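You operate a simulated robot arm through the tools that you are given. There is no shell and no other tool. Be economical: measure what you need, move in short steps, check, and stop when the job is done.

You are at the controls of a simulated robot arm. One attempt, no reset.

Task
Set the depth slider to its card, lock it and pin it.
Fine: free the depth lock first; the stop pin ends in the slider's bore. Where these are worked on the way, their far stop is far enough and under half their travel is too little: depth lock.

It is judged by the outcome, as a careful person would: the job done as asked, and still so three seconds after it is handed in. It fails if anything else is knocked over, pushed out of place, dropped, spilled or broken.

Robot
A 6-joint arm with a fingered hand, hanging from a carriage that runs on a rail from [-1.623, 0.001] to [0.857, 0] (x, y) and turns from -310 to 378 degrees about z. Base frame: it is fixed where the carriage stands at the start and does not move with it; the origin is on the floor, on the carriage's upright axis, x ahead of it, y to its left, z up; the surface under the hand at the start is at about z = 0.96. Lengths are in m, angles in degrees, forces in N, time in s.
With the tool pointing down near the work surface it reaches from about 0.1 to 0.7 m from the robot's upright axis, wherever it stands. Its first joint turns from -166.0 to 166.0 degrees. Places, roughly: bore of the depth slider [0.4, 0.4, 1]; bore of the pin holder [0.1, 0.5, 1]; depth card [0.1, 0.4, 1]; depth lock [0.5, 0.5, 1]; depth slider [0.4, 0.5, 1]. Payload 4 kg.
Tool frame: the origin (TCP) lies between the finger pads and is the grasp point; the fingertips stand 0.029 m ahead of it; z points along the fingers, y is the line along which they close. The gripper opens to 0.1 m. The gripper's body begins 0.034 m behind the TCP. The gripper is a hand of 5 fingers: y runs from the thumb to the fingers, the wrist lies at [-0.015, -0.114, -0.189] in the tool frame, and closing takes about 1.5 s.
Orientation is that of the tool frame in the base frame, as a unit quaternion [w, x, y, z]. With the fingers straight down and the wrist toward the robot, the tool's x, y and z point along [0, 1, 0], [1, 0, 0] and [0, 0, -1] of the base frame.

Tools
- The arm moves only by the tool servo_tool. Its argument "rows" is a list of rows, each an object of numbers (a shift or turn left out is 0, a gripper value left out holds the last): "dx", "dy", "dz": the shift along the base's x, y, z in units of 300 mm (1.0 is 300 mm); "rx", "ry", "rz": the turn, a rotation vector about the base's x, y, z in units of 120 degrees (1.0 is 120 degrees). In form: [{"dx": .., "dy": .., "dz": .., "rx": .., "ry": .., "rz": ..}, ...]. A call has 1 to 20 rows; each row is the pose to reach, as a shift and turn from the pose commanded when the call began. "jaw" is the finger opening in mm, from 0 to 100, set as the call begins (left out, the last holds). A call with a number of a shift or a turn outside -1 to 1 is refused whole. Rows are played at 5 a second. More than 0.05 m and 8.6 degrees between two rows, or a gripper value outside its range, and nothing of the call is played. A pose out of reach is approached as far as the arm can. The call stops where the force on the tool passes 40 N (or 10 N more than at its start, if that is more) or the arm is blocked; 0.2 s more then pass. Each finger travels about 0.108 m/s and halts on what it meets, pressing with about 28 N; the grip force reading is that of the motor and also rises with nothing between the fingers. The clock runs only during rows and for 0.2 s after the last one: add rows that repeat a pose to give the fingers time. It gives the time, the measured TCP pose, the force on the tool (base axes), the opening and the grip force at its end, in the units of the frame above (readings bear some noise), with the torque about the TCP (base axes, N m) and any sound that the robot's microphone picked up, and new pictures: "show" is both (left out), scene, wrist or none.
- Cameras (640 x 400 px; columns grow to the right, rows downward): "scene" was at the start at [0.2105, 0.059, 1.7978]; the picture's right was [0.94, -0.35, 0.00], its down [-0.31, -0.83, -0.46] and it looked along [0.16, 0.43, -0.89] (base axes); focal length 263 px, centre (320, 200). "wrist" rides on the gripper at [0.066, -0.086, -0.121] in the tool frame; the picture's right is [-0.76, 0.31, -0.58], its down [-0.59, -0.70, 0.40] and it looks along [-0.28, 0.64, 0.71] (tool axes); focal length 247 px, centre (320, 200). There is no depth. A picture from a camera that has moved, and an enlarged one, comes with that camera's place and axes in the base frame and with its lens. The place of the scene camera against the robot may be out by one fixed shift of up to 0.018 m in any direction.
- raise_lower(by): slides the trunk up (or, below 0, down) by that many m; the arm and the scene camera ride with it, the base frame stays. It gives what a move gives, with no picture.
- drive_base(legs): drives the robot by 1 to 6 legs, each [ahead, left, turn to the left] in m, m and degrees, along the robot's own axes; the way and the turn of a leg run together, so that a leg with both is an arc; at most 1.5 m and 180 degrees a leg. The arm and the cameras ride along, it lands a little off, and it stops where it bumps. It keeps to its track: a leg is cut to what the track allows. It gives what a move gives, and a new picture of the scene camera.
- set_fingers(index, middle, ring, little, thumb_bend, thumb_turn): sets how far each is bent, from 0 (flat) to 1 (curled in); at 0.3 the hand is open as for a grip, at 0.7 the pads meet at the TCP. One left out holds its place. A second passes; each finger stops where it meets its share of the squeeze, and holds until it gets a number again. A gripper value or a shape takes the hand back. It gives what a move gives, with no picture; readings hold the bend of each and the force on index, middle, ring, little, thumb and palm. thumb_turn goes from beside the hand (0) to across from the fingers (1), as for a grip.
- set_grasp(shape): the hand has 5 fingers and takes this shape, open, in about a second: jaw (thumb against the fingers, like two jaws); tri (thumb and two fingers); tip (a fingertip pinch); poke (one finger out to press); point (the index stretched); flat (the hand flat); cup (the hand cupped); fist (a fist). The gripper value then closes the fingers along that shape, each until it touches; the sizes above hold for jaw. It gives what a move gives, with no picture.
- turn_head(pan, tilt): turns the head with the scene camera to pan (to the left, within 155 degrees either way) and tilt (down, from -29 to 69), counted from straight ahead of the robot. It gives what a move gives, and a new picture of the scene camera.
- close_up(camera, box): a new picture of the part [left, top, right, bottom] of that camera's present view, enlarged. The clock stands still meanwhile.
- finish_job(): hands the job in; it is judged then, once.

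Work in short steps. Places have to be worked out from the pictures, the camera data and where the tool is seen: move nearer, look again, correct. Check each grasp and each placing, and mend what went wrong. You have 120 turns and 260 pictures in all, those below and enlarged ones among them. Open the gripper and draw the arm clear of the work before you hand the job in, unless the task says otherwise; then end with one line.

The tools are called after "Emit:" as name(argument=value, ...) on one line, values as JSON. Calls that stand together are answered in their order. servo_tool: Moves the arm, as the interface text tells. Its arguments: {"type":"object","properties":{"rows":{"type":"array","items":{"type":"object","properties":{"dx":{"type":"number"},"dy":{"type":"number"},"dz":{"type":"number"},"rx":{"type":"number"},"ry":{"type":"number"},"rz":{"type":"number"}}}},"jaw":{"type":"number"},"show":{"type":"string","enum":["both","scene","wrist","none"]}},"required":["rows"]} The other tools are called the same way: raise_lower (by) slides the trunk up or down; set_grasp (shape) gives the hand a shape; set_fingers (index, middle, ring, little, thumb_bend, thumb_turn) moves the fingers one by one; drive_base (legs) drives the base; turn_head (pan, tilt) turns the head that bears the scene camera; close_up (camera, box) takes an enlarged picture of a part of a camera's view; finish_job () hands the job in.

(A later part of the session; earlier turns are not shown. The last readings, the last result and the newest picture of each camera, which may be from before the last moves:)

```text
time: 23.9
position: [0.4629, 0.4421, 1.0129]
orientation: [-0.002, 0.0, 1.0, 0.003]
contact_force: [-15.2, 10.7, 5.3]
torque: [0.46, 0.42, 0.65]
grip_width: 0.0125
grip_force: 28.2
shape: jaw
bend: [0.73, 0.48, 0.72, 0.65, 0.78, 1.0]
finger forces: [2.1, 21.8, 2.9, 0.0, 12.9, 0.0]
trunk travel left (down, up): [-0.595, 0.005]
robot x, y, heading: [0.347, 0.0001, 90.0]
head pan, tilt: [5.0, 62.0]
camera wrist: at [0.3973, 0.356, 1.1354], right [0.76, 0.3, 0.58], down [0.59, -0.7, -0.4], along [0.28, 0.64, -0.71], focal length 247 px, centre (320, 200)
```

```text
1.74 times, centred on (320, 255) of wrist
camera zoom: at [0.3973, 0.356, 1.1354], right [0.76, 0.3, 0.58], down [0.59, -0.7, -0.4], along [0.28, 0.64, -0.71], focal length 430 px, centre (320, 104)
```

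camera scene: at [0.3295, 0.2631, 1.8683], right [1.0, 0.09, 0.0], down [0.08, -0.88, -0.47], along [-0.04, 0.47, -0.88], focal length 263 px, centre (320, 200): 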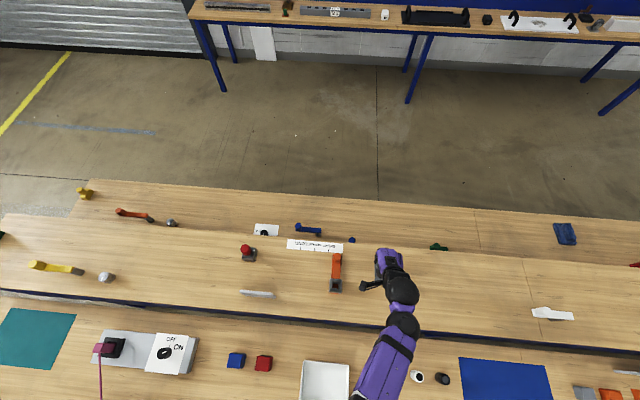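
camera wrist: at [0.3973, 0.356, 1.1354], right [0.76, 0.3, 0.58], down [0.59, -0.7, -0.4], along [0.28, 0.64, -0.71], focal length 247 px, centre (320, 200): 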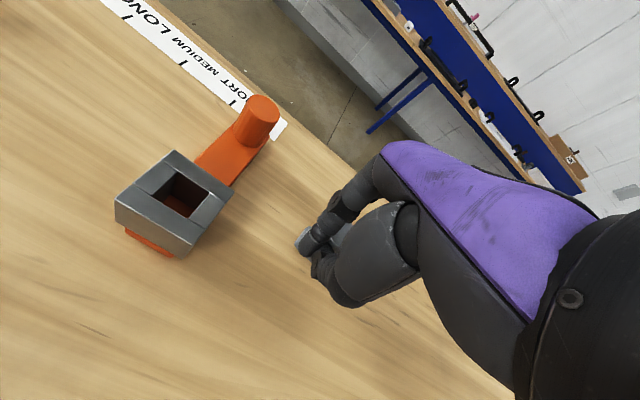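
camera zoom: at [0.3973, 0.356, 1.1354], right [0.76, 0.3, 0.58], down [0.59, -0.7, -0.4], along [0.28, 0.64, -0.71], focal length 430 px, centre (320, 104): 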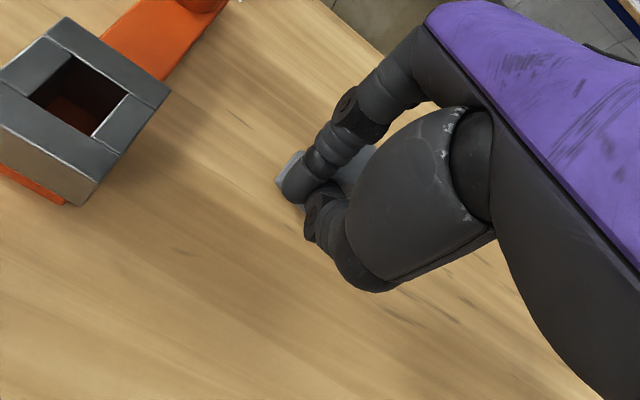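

The lever is now around 75–80°, but the knob is being squeezed out of the grip. I'll open, lift and look.

Emit:
servo_tool(rows=[{}, {}, {}, {}, {"dz": 0.07}, {"dz": 0.14}, {"dz": 0.2, "dy": -0.1}, {"dz": 0.25, "dy": -0.2}], jaw=100)

Emit:
close_up(camera="scene", box=[320, 230, 432, 300])

Emit:
close_up(camera="wrist", box=[180, 100, 420, 340])

```text
time: 25.7
position: [0.4655, 0.3786, 1.0857]
orientation: [0.0, 0.001, 1.0, 0.0]
contact_force: [-0.2, 0.2, -0.2]
torque: [-0.06, -0.02, 0.0]
grip_width: 0.0996
grip_force: 0.1
shape: jaw
bend: [0.3, 0.3, 0.3, 0.3, 0.3, 0.98]
finger forces: [0.1, 0.0, 0.0, 0.1, 0.0, 0.0]
trunk travel left (down, up): [-0.595, 0.005]
robot x, y, heading: [0.3495, -0.0004, 90.0]
head pan, tilt: [5.0, 62.0]
camera scene: at [0.3296, 0.2634, 1.8685], right [1.0, 0.09, 0.0], down [0.08, -0.88, -0.47], along [-0.04, 0.47, -0.88], focal length 263 px, centre (320, 200)
camera wrist: at [0.3994, 0.2933, 1.2093], right [0.76, 0.3, 0.58], down [0.59, -0.7, -0.4], along [0.28, 0.64, -0.71], focal length 247 px, centre (320, 200)
```

scene: 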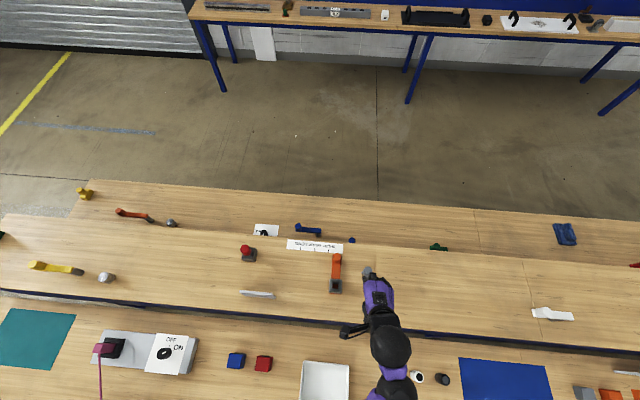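
wrist: 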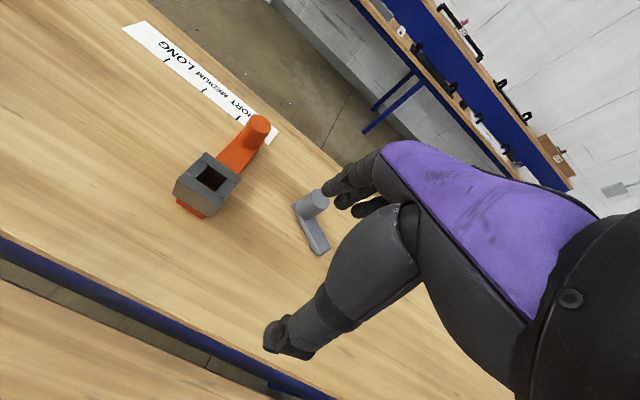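

```text
5.71 times, centred on (376, 265) of scene
camera zoom: at [0.3296, 0.2634, 1.8685], right [1.0, 0.09, 0.0], down [0.08, -0.88, -0.47], along [-0.04, 0.47, -0.88], focal length 1501 px, centre (0, -171)
```

zoom: 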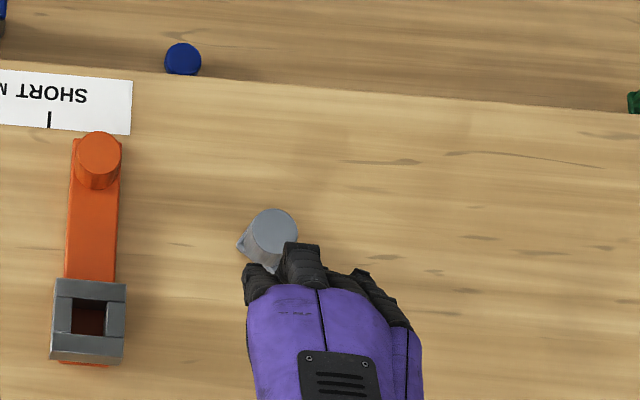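

```text
1.67 times, centred on (300, 220) of wrist
camera zoom: at [0.3994, 0.2933, 1.2093], right [0.76, 0.3, 0.58], down [0.59, -0.7, -0.4], along [0.28, 0.64, -0.71], focal length 412 px, centre (353, 167)
```

zoom: 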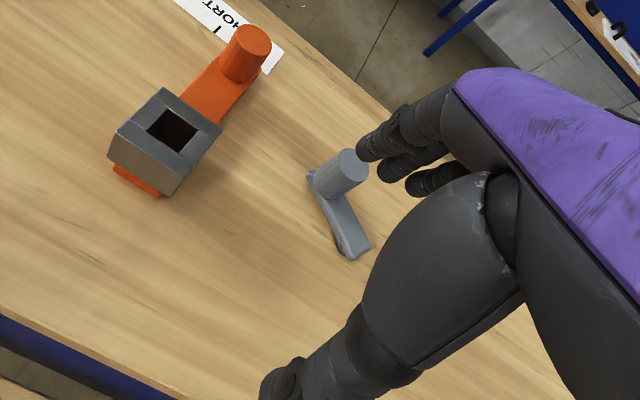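

The lever stands at about 53°, and the earlier pushes at 15 N or more didn't take it further, so that is its far stop. Next is the slider knob, at about (0.376, 0.503).

Emit:
servo_tool(rows=[{"dx": -0.06, "dy": 0.1}, {"dx": -0.12, "dy": 0.2}, {"dx": -0.2, "dy": 0.31}, {"dx": -0.298, "dy": 0.415}, {"dx": -0.298, "dy": 0.415, "dz": -0.07}])

Emit:
close_up(camera="wrist", box=[180, 100, 420, 340])

```text
time: 26.9
position: [0.377, 0.5064, 1.0656]
orientation: [-0.001, 0.001, 1.0, 0.001]
contact_force: [0.0, -0.1, 0.0]
torque: [0.0, -0.02, -0.04]
grip_width: 0.1
grip_force: 0.2
shape: jaw
bend: [0.3, 0.3, 0.3, 0.3, 0.3, 0.98]
finger forces: [0.0, 0.0, 0.1, 0.0, 0.0, 0.0]
trunk travel left (down, up): [-0.595, 0.005]
robot x, y, heading: [0.3452, 0.0002, 90.1]
head pan, tilt: [5.0, 62.0]
camera scene: at [0.3296, 0.2634, 1.8685], right [1.0, 0.09, 0.0], down [0.08, -0.88, -0.47], along [-0.04, 0.47, -0.88], focal length 263 px, centre (320, 200)
camera wrist: at [0.3121, 0.4194, 1.1876], right [0.76, 0.3, 0.58], down [0.59, -0.7, -0.4], along [0.28, 0.64, -0.71], focal length 247 px, centre (320, 200)
```

scene: 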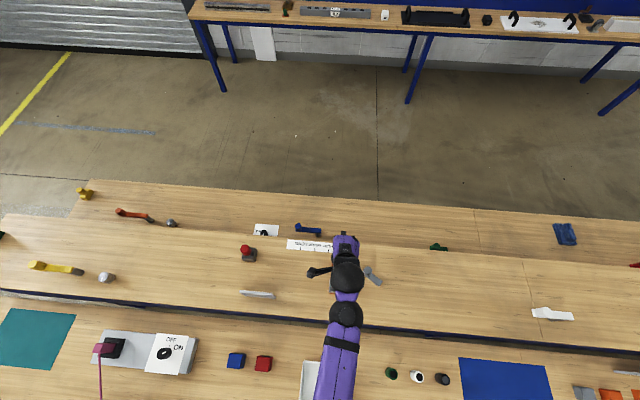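
wrist: 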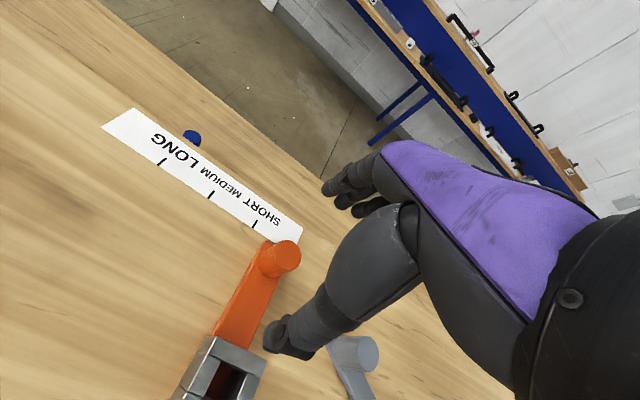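

```text
1.67 times, centred on (300, 220) of wrist
camera zoom: at [0.3121, 0.4194, 1.1876], right [0.76, 0.3, 0.58], down [0.59, -0.7, -0.4], along [0.28, 0.64, -0.71], focal length 412 px, centre (353, 167)
```

zoom: 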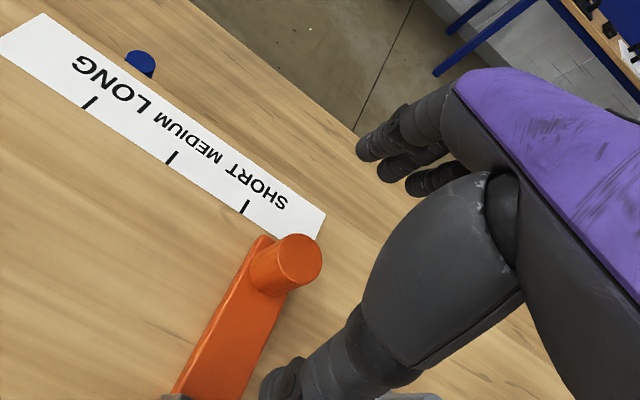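

Slider knob is at (0.375, 0.509) and the SHORT tick is at x ≈ 0.345. I'll lower onto the knob and close.

Emit:
servo_tool(rows=[{"dx": -0.005, "dy": 0.005, "dz": -0.06}, {"dx": -0.005, "dy": 0.008, "dz": -0.12}, {"dx": -0.005, "dy": 0.008, "dz": -0.175}], show="none")

Emit:
servo_tool(rows=[{}, {}, {}, {}, {}, {}, {}], jaw=0, show="wrist")

Emit:
close_up(camera="wrist", box=[180, 100, 420, 340])

```text
time: 27.7
position: [0.3743, 0.5064, 1.0127]
orientation: [-0.001, 0.001, 1.0, 0.001]
contact_force: [-1.0, 0.0, 0.4]
torque: [0.02, 0.02, 0.0]
grip_width: 0.0998
grip_force: 0.0
shape: jaw
bend: [0.3, 0.3, 0.3, 0.3, 0.3, 0.98]
finger forces: [0.1, 0.1, 0.1, 0.0, 0.0, 0.1]
trunk travel left (down, up): [-0.595, 0.005]
robot x, y, heading: [0.3481, 0.0024, 90.1]
head pan, tilt: [5.0, 62.0]
```

```text
time: 29.3
position: [0.3744, 0.5064, 1.0121]
orientation: [-0.002, 0.002, 1.0, 0.0]
contact_force: [-0.1, -3.6, -0.5]
torque: [-0.05, 0.0, -0.02]
grip_width: 0.0185
grip_force: 28.3
shape: jaw
bend: [0.53, 0.54, 0.73, 0.58, 0.73, 1.0]
finger forces: [13.5, 7.4, 0.0, 0.0, 24.2, 0.0]
trunk travel left (down, up): [-0.595, 0.005]
robot x, y, heading: [0.3509, -0.0006, 90.2]
head pan, tilt: [5.0, 62.0]
camera wrist: at [0.3093, 0.4204, 1.1345], right [0.76, 0.3, 0.58], down [0.59, -0.7, -0.4], along [0.28, 0.64, -0.71], focal length 247 px, centre (320, 200)
```

wrist: 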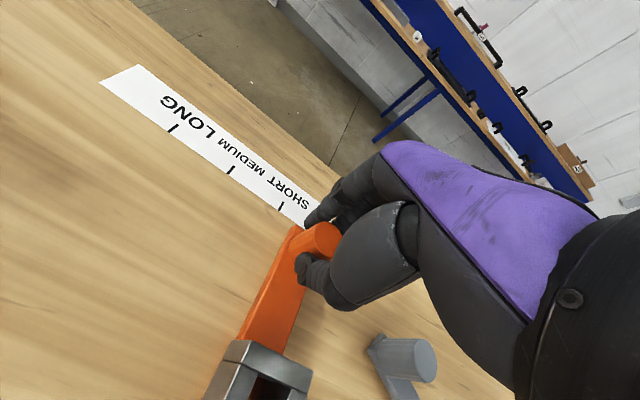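

```text
1.67 times, centred on (300, 220) of wrist
camera zoom: at [0.3093, 0.4204, 1.1345], right [0.76, 0.3, 0.58], down [0.59, -0.7, -0.4], along [0.28, 0.64, -0.71], focal length 412 px, centre (353, 167)
```

zoom: 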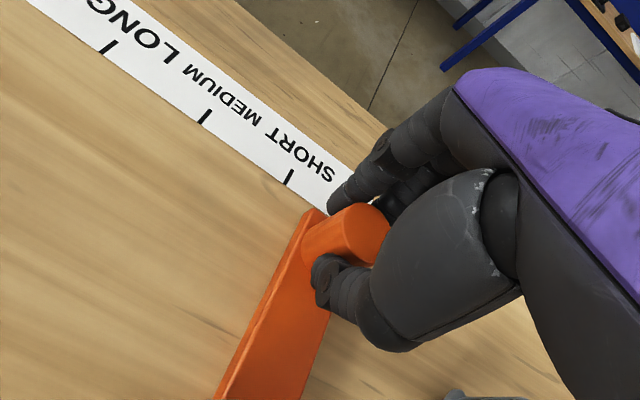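

Gripped. I'll draw the slider −0.03 m along x and see how it follows.

Emit:
servo_tool(rows=[{"dx": -0.025}, {"dx": -0.05}, {"dx": -0.075}, {"dx": -0.1}, {"dx": -0.1}])

Emit:
close_up(camera="wrist", box=[180, 100, 420, 340])

Emit:
close_up(camera="scene", box=[280, 225, 400, 300])

```text
time: 30.5
position: [0.3435, 0.5084, 1.015]
orientation: [-0.001, 0.001, 1.0, 0.002]
contact_force: [0.9, 7.0, 2.8]
torque: [0.14, -0.13, 0.18]
grip_width: 0.0141
grip_force: 27.9
shape: jaw
bend: [0.75, 0.59, 0.73, 0.58, 0.78, 1.0]
finger forces: [0.1, 0.1, 4.2, 2.9, 0.1, 0.0]
trunk travel left (down, up): [-0.595, 0.005]
robot x, y, heading: [0.3475, 0.0002, 90.0]
head pan, tilt: [5.0, 62.0]
camera scene: at [0.3295, 0.2637, 1.8688], right [1.0, 0.09, 0.0], down [0.08, -0.88, -0.47], along [-0.04, 0.47, -0.88], focal length 263 px, centre (320, 200)
camera wrist: at [0.2784, 0.4221, 1.1366], right [0.76, 0.3, 0.58], down [0.59, -0.7, -0.4], along [0.28, 0.64, -0.71], focal length 247 px, centre (320, 200)
```

scene: 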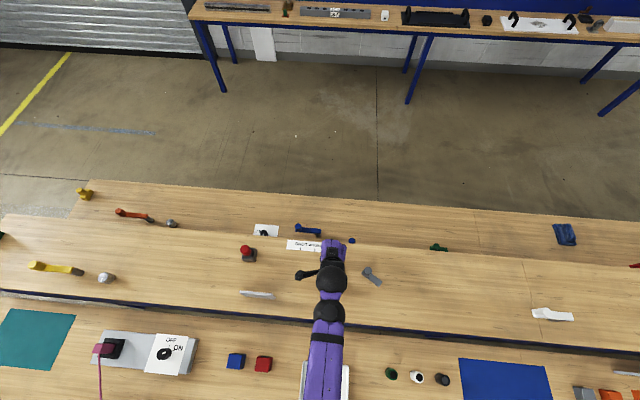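
wrist: 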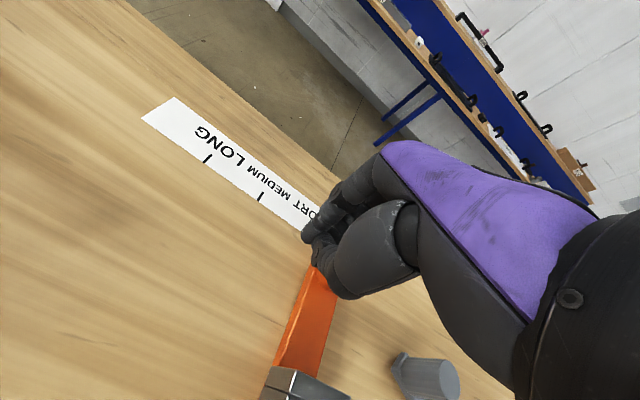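

```text
1.67 times, centred on (300, 220) of wrist
camera zoom: at [0.2784, 0.4221, 1.1366], right [0.76, 0.3, 0.58], down [0.59, -0.7, -0.4], along [0.28, 0.64, -0.71], focal length 412 px, centre (353, 167)
```

zoom: 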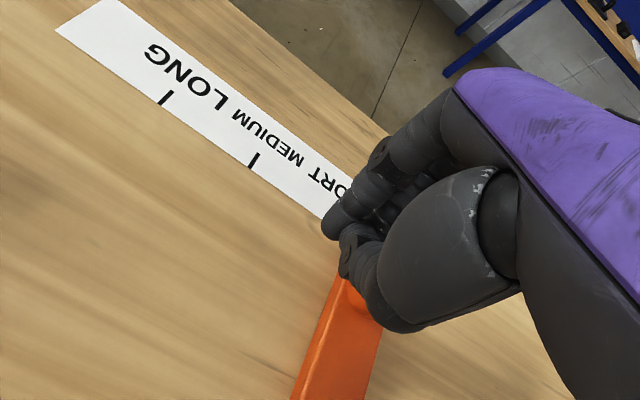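

```text
5.33 times, centred on (340, 262) of scene
camera zoom: at [0.3295, 0.2637, 1.8688], right [1.0, 0.09, 0.0], down [0.08, -0.88, -0.47], along [-0.04, 0.47, -0.88], focal length 1401 px, centre (213, -133)
```

zoom: 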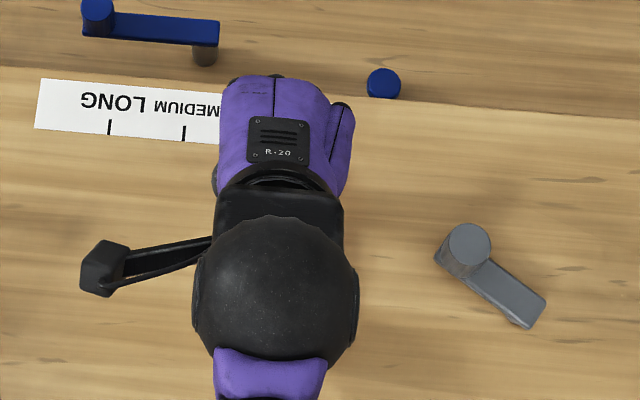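

The fingers slipped off the knob. I'll open, lift and see where the slider now is.

Emit:
servo_tool(rows=[{}, {}, {}, {"dz": 0.08}, {"dz": 0.16}, {"dz": 0.16, "dy": -0.1, "dx": 0.1}, {"dz": 0.16, "dy": -0.2, "dx": 0.2}], jaw=100)

Emit:
close_up(camera="wrist", box=[80, 60, 380, 260])

Emit:
close_up(camera="scene", box=[280, 225, 400, 300])

```text
time: 32.1
position: [0.4035, 0.4465, 1.0601]
orientation: [0.0, 0.002, 1.0, 0.001]
contact_force: [0.6, 0.4, 1.2]
torque: [-0.03, -0.03, 0.01]
grip_width: 0.0997
grip_force: 0.0
shape: jaw
bend: [0.3, 0.3, 0.3, 0.3, 0.3, 0.98]
finger forces: [0.0, 0.0, 0.1, 0.1, 0.0, 0.0]
trunk travel left (down, up): [-0.595, 0.005]
robot x, y, heading: [0.3504, -0.0037, 90.2]
head pan, tilt: [5.0, 62.0]
camera scene: at [0.3295, 0.2635, 1.8685], right [1.0, 0.09, 0.0], down [0.08, -0.88, -0.47], along [-0.04, 0.47, -0.88], focal length 263 px, centre (320, 200)
camera wrist: at [0.338, 0.3608, 1.1828], right [0.76, 0.3, 0.58], down [0.59, -0.7, -0.4], along [0.28, 0.64, -0.71], focal length 247 px, centre (320, 200)
```

scene: 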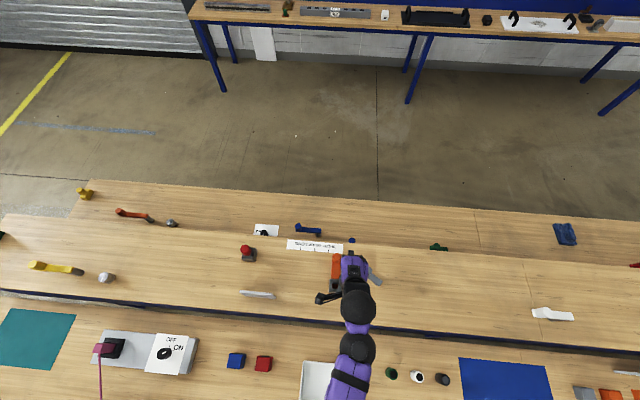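
wrist: 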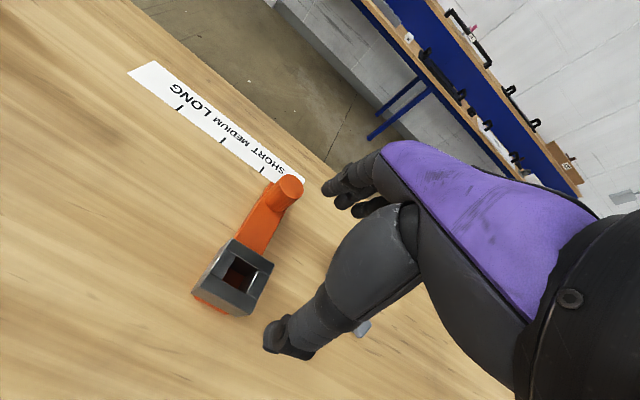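

```text
2.00 times, centred on (230, 160) of wrist
camera zoom: at [0.338, 0.3608, 1.1828], right [0.76, 0.3, 0.58], down [0.59, -0.7, -0.4], along [0.28, 0.64, -0.71], focal length 494 px, centre (500, 280)
```

zoom: 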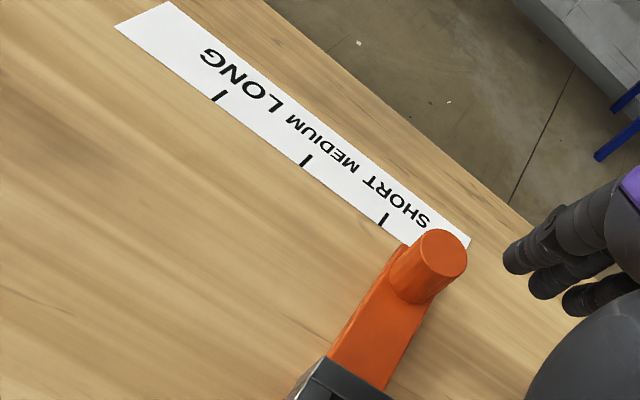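

```text
5.33 times, centred on (340, 262) of scene
camera zoom: at [0.3295, 0.2635, 1.8685], right [1.0, 0.09, 0.0], down [0.08, -0.88, -0.47], along [-0.04, 0.47, -0.88], focal length 1401 px, centre (213, -133)
```

zoom: 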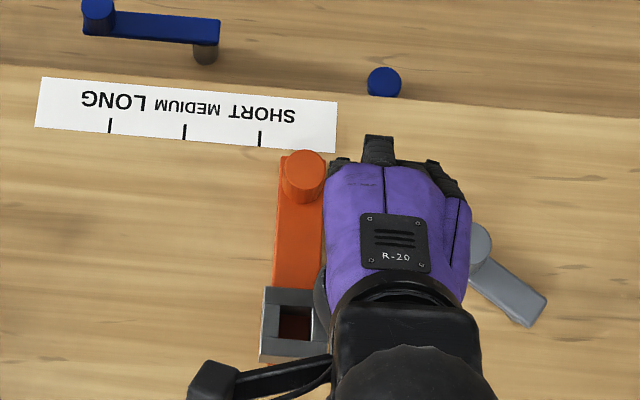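

The slider didn't move, so the lock isn't fully freed yet. I'll go back to the lever and push its knob with the finger wall, using a loose cage rather than a squeeze.

Emit:
servo_tool(rows=[{"dx": 0.08, "dy": 0.02, "dz": 0.03}, {"dx": 0.16, "dy": 0.05, "dz": 0.03}, {"dx": 0.235, "dy": 0.085, "dz": 0.0}, {"dx": 0.235, "dy": 0.085, "dz": -0.08}, {"dx": 0.235, "dy": 0.085, "dz": -0.155}], show="wrist")

Emit:
close_up(camera="wrist", box=[180, 100, 420, 340])

```text
time: 33.3
position: [0.4753, 0.4734, 1.0127]
orientation: [0.0, 0.003, 1.0, 0.001]
contact_force: [0.4, 1.0, -0.3]
torque: [-0.01, 0.0, -0.02]
grip_width: 0.0999
grip_force: 0.1
shape: jaw
bend: [0.3, 0.3, 0.3, 0.3, 0.3, 0.98]
finger forces: [0.0, 0.0, 0.0, 0.0, 0.1, 0.1]
trunk travel left (down, up): [-0.595, 0.005]
robot x, y, heading: [0.3492, 0.0005, 90.1]
head pan, tilt: [5.0, 62.0]
camera wrist: at [0.4101, 0.3871, 1.1344], right [0.76, 0.3, 0.58], down [0.59, -0.7, -0.4], along [0.28, 0.64, -0.71], focal length 247 px, centre (320, 200)
```

wrist: 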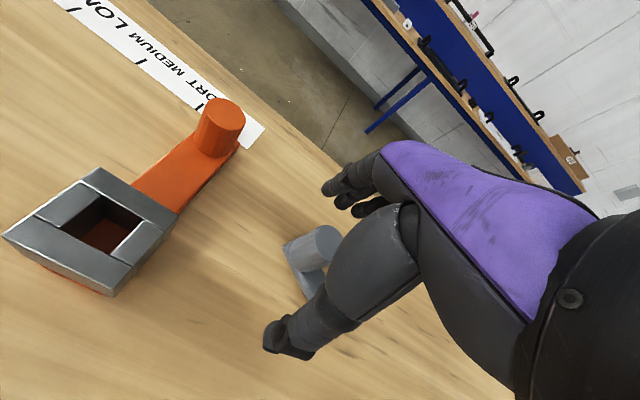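

```text
1.67 times, centred on (300, 220) of wrist
camera zoom: at [0.4101, 0.3871, 1.1344], right [0.76, 0.3, 0.58], down [0.59, -0.7, -0.4], along [0.28, 0.64, -0.71], focal length 412 px, centre (353, 167)
```

zoom: 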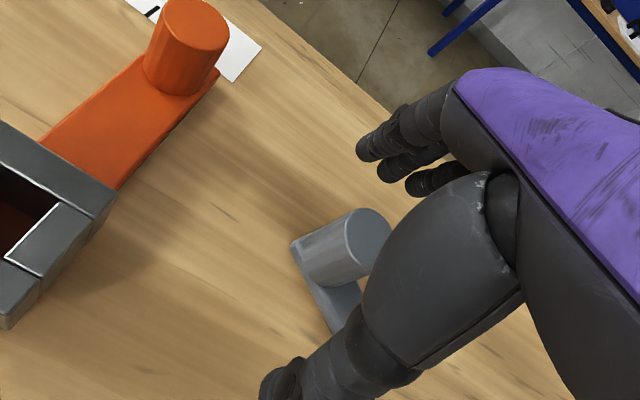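

Emit:
servo_tool(rows=[{"dx": -0.02}, {"dx": -0.02}, {"dx": -0.02}, {"dx": -0.02}, {"dx": -0.02, "dy": -0.04}, {"dx": -0.025, "dy": -0.08}, {"dx": -0.03, "dy": -0.12}, {"dx": -0.03, "dy": -0.16}, {"dx": -0.03, "dy": -0.2}, {"dx": -0.03, "dy": -0.2}], jaw=40, show="wrist")

Emit:
close_up(camera="wrist", box=[180, 100, 420, 340])

```text
time: 35.5
position: [0.4662, 0.4186, 1.0167]
orientation: [0.001, 0.0, 1.0, 0.005]
contact_force: [-3.3, 25.1, 0.5]
torque: [0.37, 0.01, 0.17]
grip_width: 0.0572
grip_force: 0.1
shape: jaw
bend: [0.34, 0.36, 0.75, 0.52, 0.41, 1.0]
finger forces: [11.8, 11.8, 0.0, 0.1, 0.0, 0.0]
trunk travel left (down, up): [-0.595, 0.005]
robot x, y, heading: [0.3488, 0.0014, 90.3]
head pan, tilt: [5.0, 62.0]
camera wrist: at [0.4005, 0.3307, 1.1381], right [0.76, 0.3, 0.58], down [0.59, -0.7, -0.41], along [0.28, 0.65, -0.71], focal length 247 px, centre (320, 200)
```

wrist: 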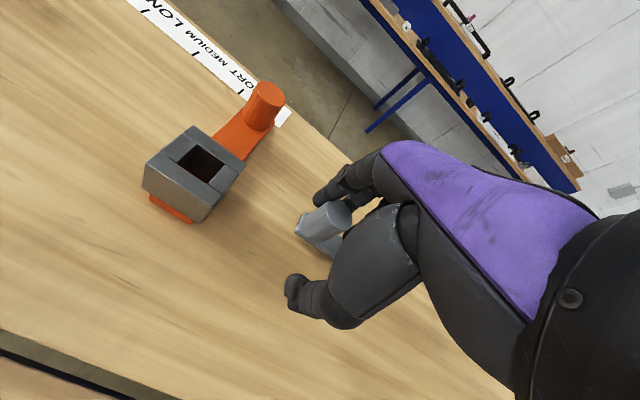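

```text
1.67 times, centred on (300, 220) of wrist
camera zoom: at [0.4005, 0.3307, 1.1381], right [0.76, 0.3, 0.58], down [0.59, -0.7, -0.41], along [0.28, 0.65, -0.71], focal length 412 px, centre (353, 167)
```

zoom: 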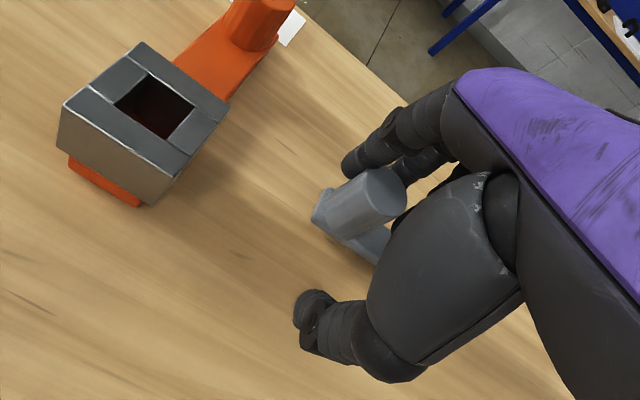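

Under load the lever is now near 90°, with about 25 N at what looks like the real stop. I'll release gently and see whether it stays.

Emit:
servo_tool(rows=[{"dy": 0.02}, {"dy": 0.04}, {"dy": 0.04}, {"dy": 0.04, "dz": 0.08}, {"dy": 0.04, "dz": 0.16}], jaw=100, show="wrist")

Emit:
close_up(camera="wrist", box=[180, 100, 420, 340])

```text
time: 36.7
position: [0.4663, 0.425, 1.0623]
orientation: [-0.001, 0.001, 1.0, 0.0]
contact_force: [0.4, 0.1, -0.4]
torque: [-0.02, -0.02, -0.01]
grip_width: 0.0997
grip_force: 0.1
shape: jaw
bend: [0.3, 0.3, 0.3, 0.3, 0.3, 0.98]
finger forces: [0.1, 0.0, 0.0, 0.0, 0.0, 0.0]
trunk travel left (down, up): [-0.595, 0.005]
robot x, y, heading: [0.3497, -0.0025, 89.9]
head pan, tilt: [5.0, 62.0]
camera wrist: at [0.4008, 0.3386, 1.1841], right [0.76, 0.3, 0.58], down [0.59, -0.7, -0.4], along [0.28, 0.64, -0.71], focal length 247 px, centre (320, 200)
```

wrist: 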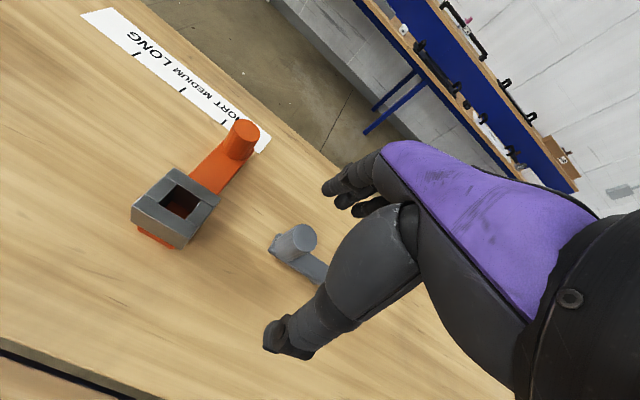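

```text
1.67 times, centred on (300, 220) of wrist
camera zoom: at [0.4008, 0.3386, 1.1841], right [0.76, 0.3, 0.58], down [0.59, -0.7, -0.4], along [0.28, 0.64, -0.71], focal length 412 px, centre (353, 167)
```

zoom: 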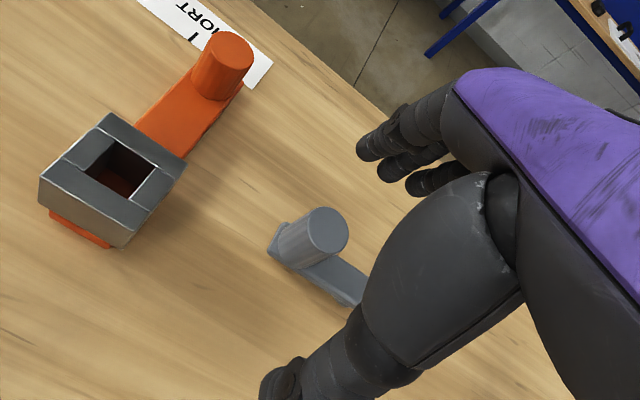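

The lever stays at about 85°, well past before. Now back to the slider knob.

Emit:
servo_tool(rows=[{"dx": -0.08, "dy": 0.08}, {"dx": -0.16, "dy": 0.16}, {"dx": -0.24, "dy": 0.22}, {"dx": -0.303, "dy": 0.28}, {"dx": -0.303, "dy": 0.28, "dz": -0.08}, {"dx": -0.303, "dy": 0.28, "dz": -0.167}], show="none")

Emit:
servo_tool(rows=[{}, {}, {}, {}, {}, {}, {}], jaw=0, show="wrist")

```text
time: 38.1
position: [0.3747, 0.51, 1.0105]
orientation: [-0.001, 0.002, 1.0, 0.001]
contact_force: [0.6, -0.4, -0.6]
torque: [-0.01, -0.01, 0.03]
grip_width: 0.0999
grip_force: 0.1
shape: jaw
bend: [0.3, 0.3, 0.3, 0.3, 0.3, 0.98]
finger forces: [0.1, 0.0, 0.0, 0.0, 0.0, 0.1]
trunk travel left (down, up): [-0.595, 0.005]
robot x, y, heading: [0.3504, 0.0011, 90.2]
head pan, tilt: [5.0, 62.0]
```

```text
time: 39.7
position: [0.3741, 0.5084, 1.011]
orientation: [0.0, 0.001, 1.0, 0.0]
contact_force: [-1.2, -3.0, 0.2]
torque: [0.04, 0.01, 0.03]
grip_width: 0.0185
grip_force: 28.1
shape: jaw
bend: [0.57, 0.57, 0.72, 0.62, 0.56, 1.0]
finger forces: [13.8, 7.4, 0.1, 0.0, 24.2, 0.0]
trunk travel left (down, up): [-0.595, 0.005]
robot x, y, heading: [0.3468, 0.0001, 90.4]
head pan, tilt: [5.0, 62.0]
camera wrist: at [0.3098, 0.4228, 1.1343], right [0.76, 0.3, 0.58], down [0.59, -0.7, -0.4], along [0.28, 0.64, -0.71], focal length 247 px, centre (320, 200)
```

wrist: 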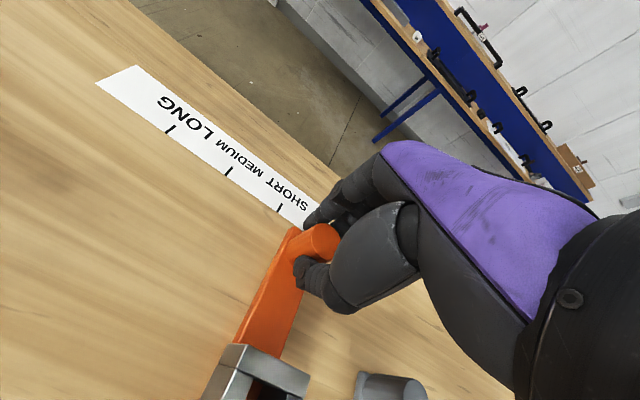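

Gripped again. First a slow 10 mm pull to see whether the slider follows.

Emit:
servo_tool(rows=[{"dx": -0.01}, {"dx": -0.02}, {"dx": -0.033}, {"dx": -0.033}], show="wrist")

Emit:
close_up(camera="scene", box=[280, 225, 400, 300])

```text
time: 40.7
position: [0.3657, 0.5077, 1.0122]
orientation: [0.0, 0.002, 1.0, 0.0]
contact_force: [2.4, 0.1, -1.9]
torque: [0.06, -0.06, -0.02]
grip_width: 0.0181
grip_force: 28.2
shape: jaw
bend: [0.56, 0.57, 0.72, 0.62, 0.57, 1.0]
finger forces: [14.4, 8.9, 0.1, 0.1, 23.7, 0.0]
trunk travel left (down, up): [-0.595, 0.005]
robot x, y, heading: [0.3487, -0.0001, 90.3]
head pan, tilt: [5.0, 62.0]
camera wrist: at [0.3007, 0.4225, 1.1343], right [0.76, 0.3, 0.58], down [0.59, -0.7, -0.4], along [0.28, 0.64, -0.71], focal length 247 px, centre (320, 200)
```

wrist: 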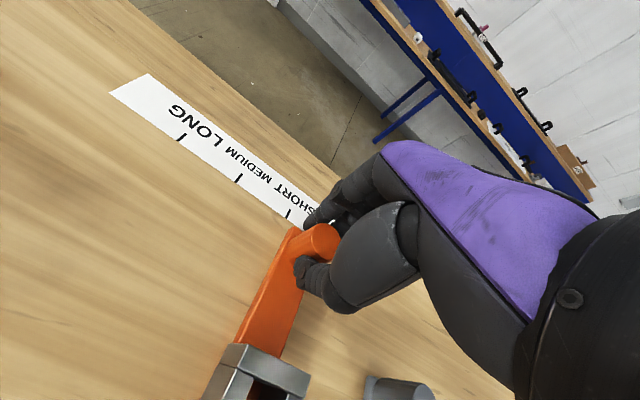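

```text
5.33 times, centred on (340, 262) of scene
camera zoom: at [0.3297, 0.2632, 1.8684], right [1.0, 0.09, 0.0], down [0.08, -0.88, -0.47], along [-0.04, 0.47, -0.88], focal length 1401 px, centre (213, -133)
```

zoom: 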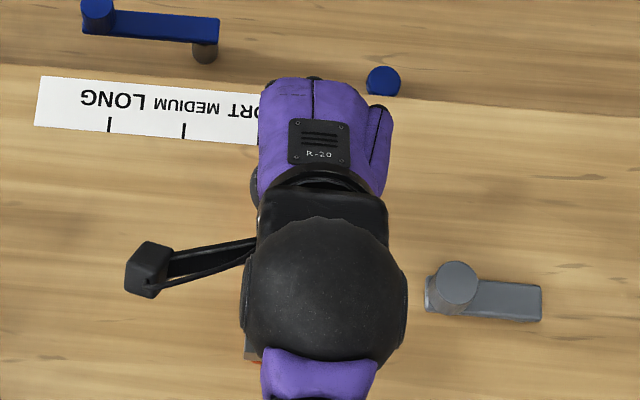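

The slider follows with little force. I'll continue another 20 mm.

Emit:
servo_tool(rows=[{"dx": -0.015}, {"dx": -0.03}, {"dx": -0.045}, {"dx": -0.06}, {"dx": -0.068}, {"dx": -0.068}], show="wrist")

Emit:
close_up(camera="wrist", box=[180, 100, 420, 340])

```text
time: 42.1
position: [0.3461, 0.5077, 1.0119]
orientation: [0.0, 0.002, 1.0, 0.001]
contact_force: [2.8, -1.0, -1.4]
torque: [0.08, -0.09, 0.0]
grip_width: 0.0175
grip_force: 28.4
shape: jaw
bend: [0.57, 0.57, 0.72, 0.62, 0.57, 1.0]
finger forces: [14.5, 9.0, 0.1, 0.0, 24.4, 0.0]
trunk travel left (down, up): [-0.595, 0.005]
robot x, y, heading: [0.35, 0.0013, 90.1]
head pan, tilt: [5.0, 62.0]
camera wrist: at [0.2799, 0.4223, 1.1343], right [0.76, 0.3, 0.58], down [0.59, -0.7, -0.4], along [0.28, 0.64, -0.71], focal length 247 px, centre (320, 200)
```

wrist: 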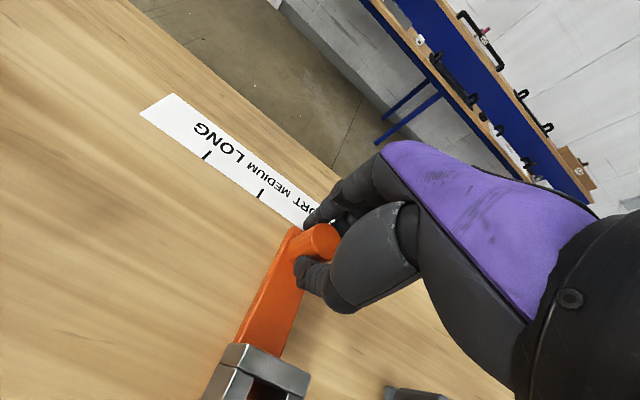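

```text
1.67 times, centred on (300, 220) of wrist
camera zoom: at [0.2799, 0.4223, 1.1343], right [0.76, 0.3, 0.58], down [0.59, -0.7, -0.4], along [0.28, 0.64, -0.71], focal length 412 px, centre (353, 167)
```

zoom: 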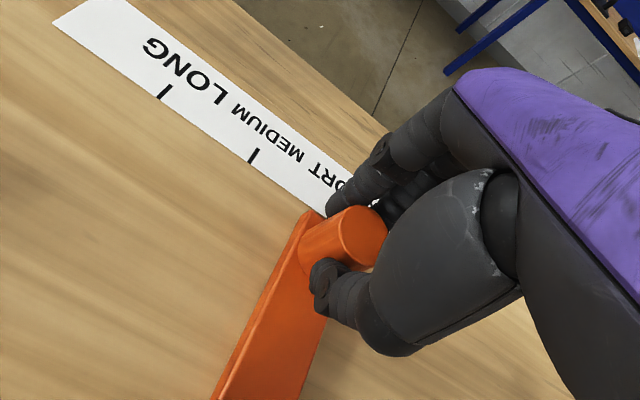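

I'll release and lift to compare the slider with the tick.

Emit:
servo_tool(rows=[{}, {}, {}, {"dz": 0.08}, {"dz": 0.16}, {"dz": 0.22, "dy": -0.15}, {"dz": 0.26, "dy": -0.3}, {"dz": 0.26, "dy": -0.45, "dx": 0.05}, {"dz": 0.26, "dy": -0.55, "dx": 0.1}], jaw=100)

Emit:
close_up(camera="wrist", box=[140, 40, 380, 240])

Emit:
close_up(camera="scene", box=[280, 225, 376, 300])

```text
time: 44.1
position: [0.3755, 0.3397, 1.0902]
orientation: [-0.001, 0.001, 1.0, 0.001]
contact_force: [-0.2, 0.6, 0.5]
torque: [-0.03, 0.01, 0.01]
grip_width: 0.0999
grip_force: 0.3
shape: jaw
bend: [0.3, 0.3, 0.3, 0.3, 0.3, 0.98]
finger forces: [0.0, 0.0, 0.1, 0.0, 0.1, 0.0]
trunk travel left (down, up): [-0.595, 0.005]
robot x, y, heading: [0.3491, 0.0002, 89.8]
head pan, tilt: [5.0, 62.0]
camera scene: at [0.3295, 0.2634, 1.8685], right [1.0, 0.09, 0.0], down [0.08, -0.88, -0.47], along [-0.04, 0.47, -0.88], focal length 263 px, centre (320, 200)
camera wrist: at [0.3095, 0.2547, 1.2133], right [0.76, 0.3, 0.58], down [0.59, -0.7, -0.4], along [0.28, 0.64, -0.71], focal length 247 px, centre (320, 200)
```

scene: 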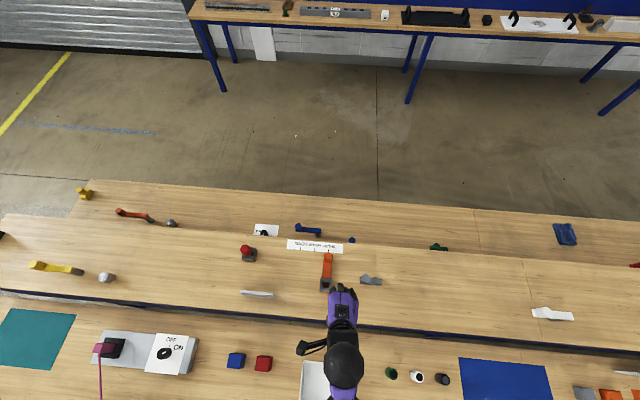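
wrist: 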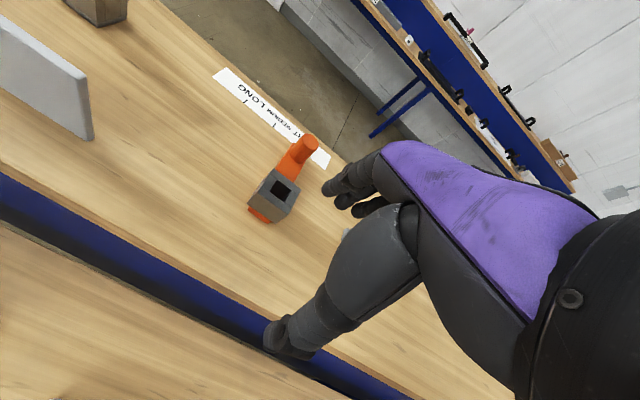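

```text
2.00 times, centred on (260, 140) of wrist
camera zoom: at [0.3095, 0.2547, 1.2133], right [0.76, 0.3, 0.58], down [0.59, -0.7, -0.4], along [0.28, 0.64, -0.71], focal length 494 px, centre (440, 320)
```

zoom: 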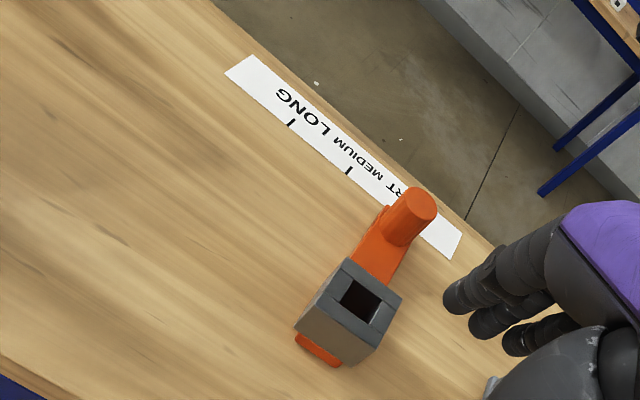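

```text
5.33 times, centred on (328, 262) of scene
camera zoom: at [0.3295, 0.2634, 1.8685], right [1.0, 0.09, 0.0], down [0.08, -0.88, -0.47], along [-0.04, 0.47, -0.88], focal length 1401 px, centre (277, -133)
```

zoom: 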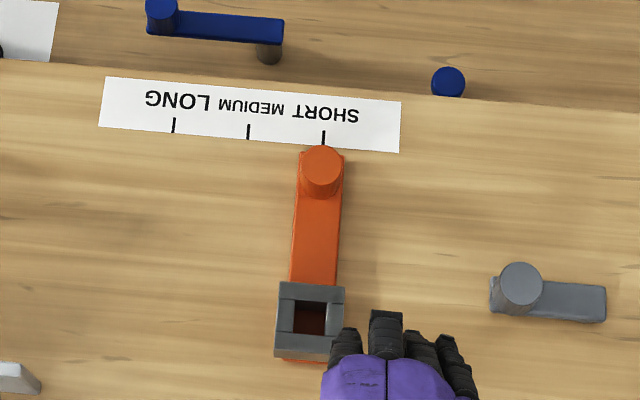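

Looks aligned. I'll zoom tighter to check to the millimetre.

Emit:
close_up(camera="scene", box=[308, 238, 348, 263])

Emit:
close_up(camera="wrist", box=[240, 90, 340, 160])

```text
16.00 times, centred on (328, 250) of scene
camera zoom: at [0.3295, 0.2634, 1.8685], right [1.0, 0.09, 0.0], down [0.08, -0.88, -0.47], along [-0.04, 0.47, -0.88], focal length 4204 px, centre (192, -608)
```

zoom: 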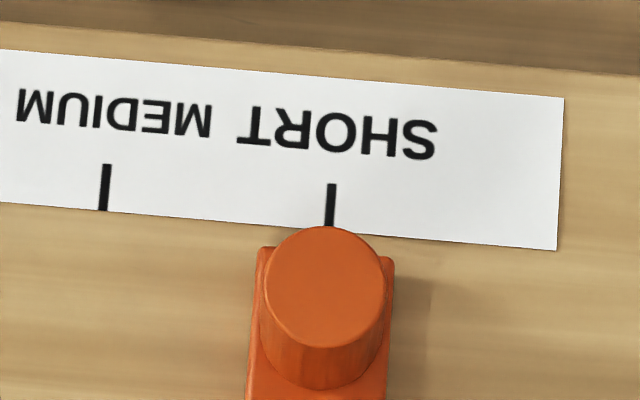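

```text
5.71 times, centred on (290, 125) of wrist
camera zoom: at [0.3095, 0.2547, 1.2133], right [0.76, 0.3, 0.58], down [0.59, -0.7, -0.4], along [0.28, 0.64, -0.71], focal length 1411 px, centre (491, 629)
```

zoom: 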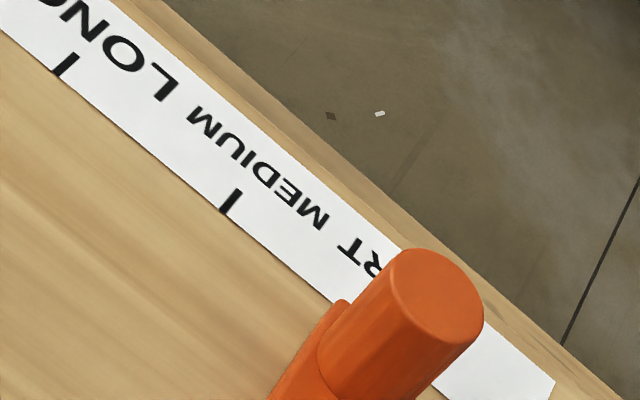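

The slider is within about 1 mm of the SHORT tick. Now I'll go back to the lock lever, knob at about (0.4695, 0.448), to return it.

Emit:
servo_tool(rows=[{"dx": 0.1, "dy": 0.08}, {"dx": 0.2, "dy": 0.18}, {"dx": 0.27, "dy": 0.27}, {"dx": 0.313, "dy": 0.361, "dz": -0.08}, {"dx": 0.313, "dy": 0.361, "dz": -0.16}, {"dx": 0.313, "dy": 0.361, "dz": -0.21}, {"dx": 0.313, "dy": 0.361, "dz": -0.264}], show="wrist")

Emit:
close_up(camera="wrist", box=[180, 100, 420, 340])

```text
time: 45.7
position: [0.4689, 0.4507, 1.0091]
orientation: [0.0, 0.001, 1.0, 0.0]
contact_force: [0.4, -0.7, -0.2]
torque: [0.01, 0.0, 0.01]
grip_width: 0.1
grip_force: 0.1
shape: jaw
bend: [0.3, 0.3, 0.3, 0.3, 0.3, 0.98]
finger forces: [0.0, 0.0, 0.0, 0.0, 0.0, 0.0]
trunk travel left (down, up): [-0.595, 0.005]
robot x, y, heading: [0.3479, -0.0005, 90.0]
head pan, tilt: [5.0, 62.0]
camera wrist: at [0.4048, 0.365, 1.133], right [0.76, 0.3, 0.58], down [0.59, -0.7, -0.4], along [0.28, 0.64, -0.71], focal length 247 px, centre (320, 200)
```

wrist: 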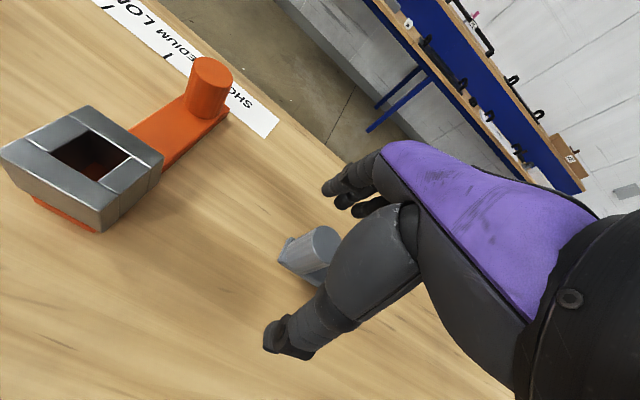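

```text
1.67 times, centred on (300, 220) of wrist
camera zoom: at [0.4048, 0.365, 1.133], right [0.76, 0.3, 0.58], down [0.59, -0.7, -0.4], along [0.28, 0.64, -0.71], focal length 412 px, centre (353, 167)
```

zoom: 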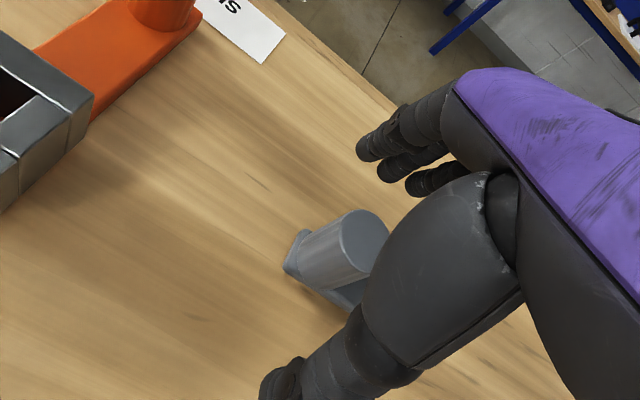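

Closing on the knob, then following the arc back to about 40°.

Emit:
servo_tool(rows=[{}, {}, {}, {}, {}, {}, {}], jaw=0, show="none")

Emit:
servo_tool(rows=[{"dx": 0.003, "dy": 0.02}, {"dx": 0.008, "dy": 0.041}, {"dx": 0.017, "dy": 0.06}, {"dx": 0.027, "dy": 0.077}, {"dx": 0.04, "dy": 0.094}, {"dx": 0.055, "dy": 0.108}, {"dx": 0.055, "dy": 0.108}], show="wrist")

Emit:
close_up(camera="wrist", box=[180, 100, 420, 340])

```text
time: 47.3
position: [0.4704, 0.4505, 1.0098]
orientation: [-0.001, 0.002, 1.0, 0.0]
contact_force: [1.1, -0.2, -2.2]
torque: [0.0, 0.01, -0.05]
grip_width: 0.018
grip_force: 28.4
shape: jaw
bend: [0.63, 0.6, 0.68, 0.68, 0.52, 1.0]
finger forces: [14.6, 8.0, 0.0, 0.0, 23.9, 0.0]
trunk travel left (down, up): [-0.595, 0.005]
robot x, y, heading: [0.3483, 0.0028, 90.2]
head pan, tilt: [5.0, 62.0]
```

```text
time: 48.9
position: [0.4864, 0.4814, 1.0098]
orientation: [-0.001, 0.002, 1.0, -0.001]
contact_force: [2.4, -8.5, -3.7]
torque: [-0.18, -0.07, -0.16]
grip_width: 0.0166
grip_force: 27.7
shape: jaw
bend: [0.63, 0.74, 0.68, 0.68, 0.74, 0.94]
finger forces: [13.7, 10.4, 0.0, 0.0, 27.7, 0.0]
trunk travel left (down, up): [-0.595, 0.005]
robot x, y, heading: [0.3469, -0.0027, 90.1]
head pan, tilt: [5.0, 62.0]
camera wrist: at [0.4209, 0.3961, 1.1323], right [0.76, 0.31, 0.58], down [0.59, -0.71, -0.4], along [0.28, 0.64, -0.71], focal length 247 px, centre (320, 200)
```

wrist: 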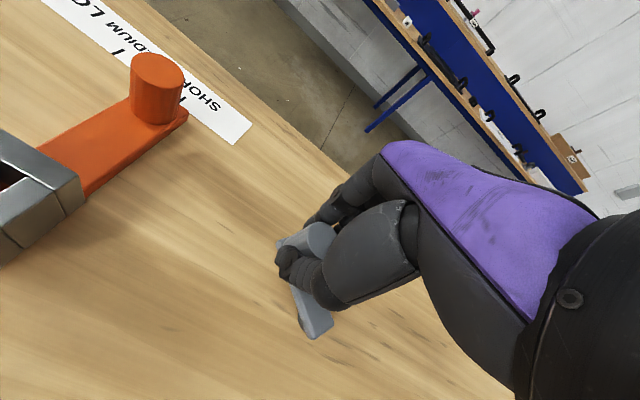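

```text
1.67 times, centred on (300, 220) of wrist
camera zoom: at [0.4209, 0.3961, 1.1323], right [0.76, 0.31, 0.58], down [0.59, -0.71, -0.4], along [0.28, 0.64, -0.71], focal length 412 px, centre (353, 167)
```

zoom: 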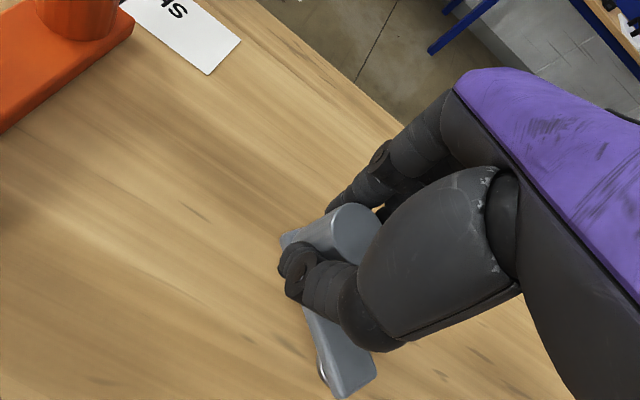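

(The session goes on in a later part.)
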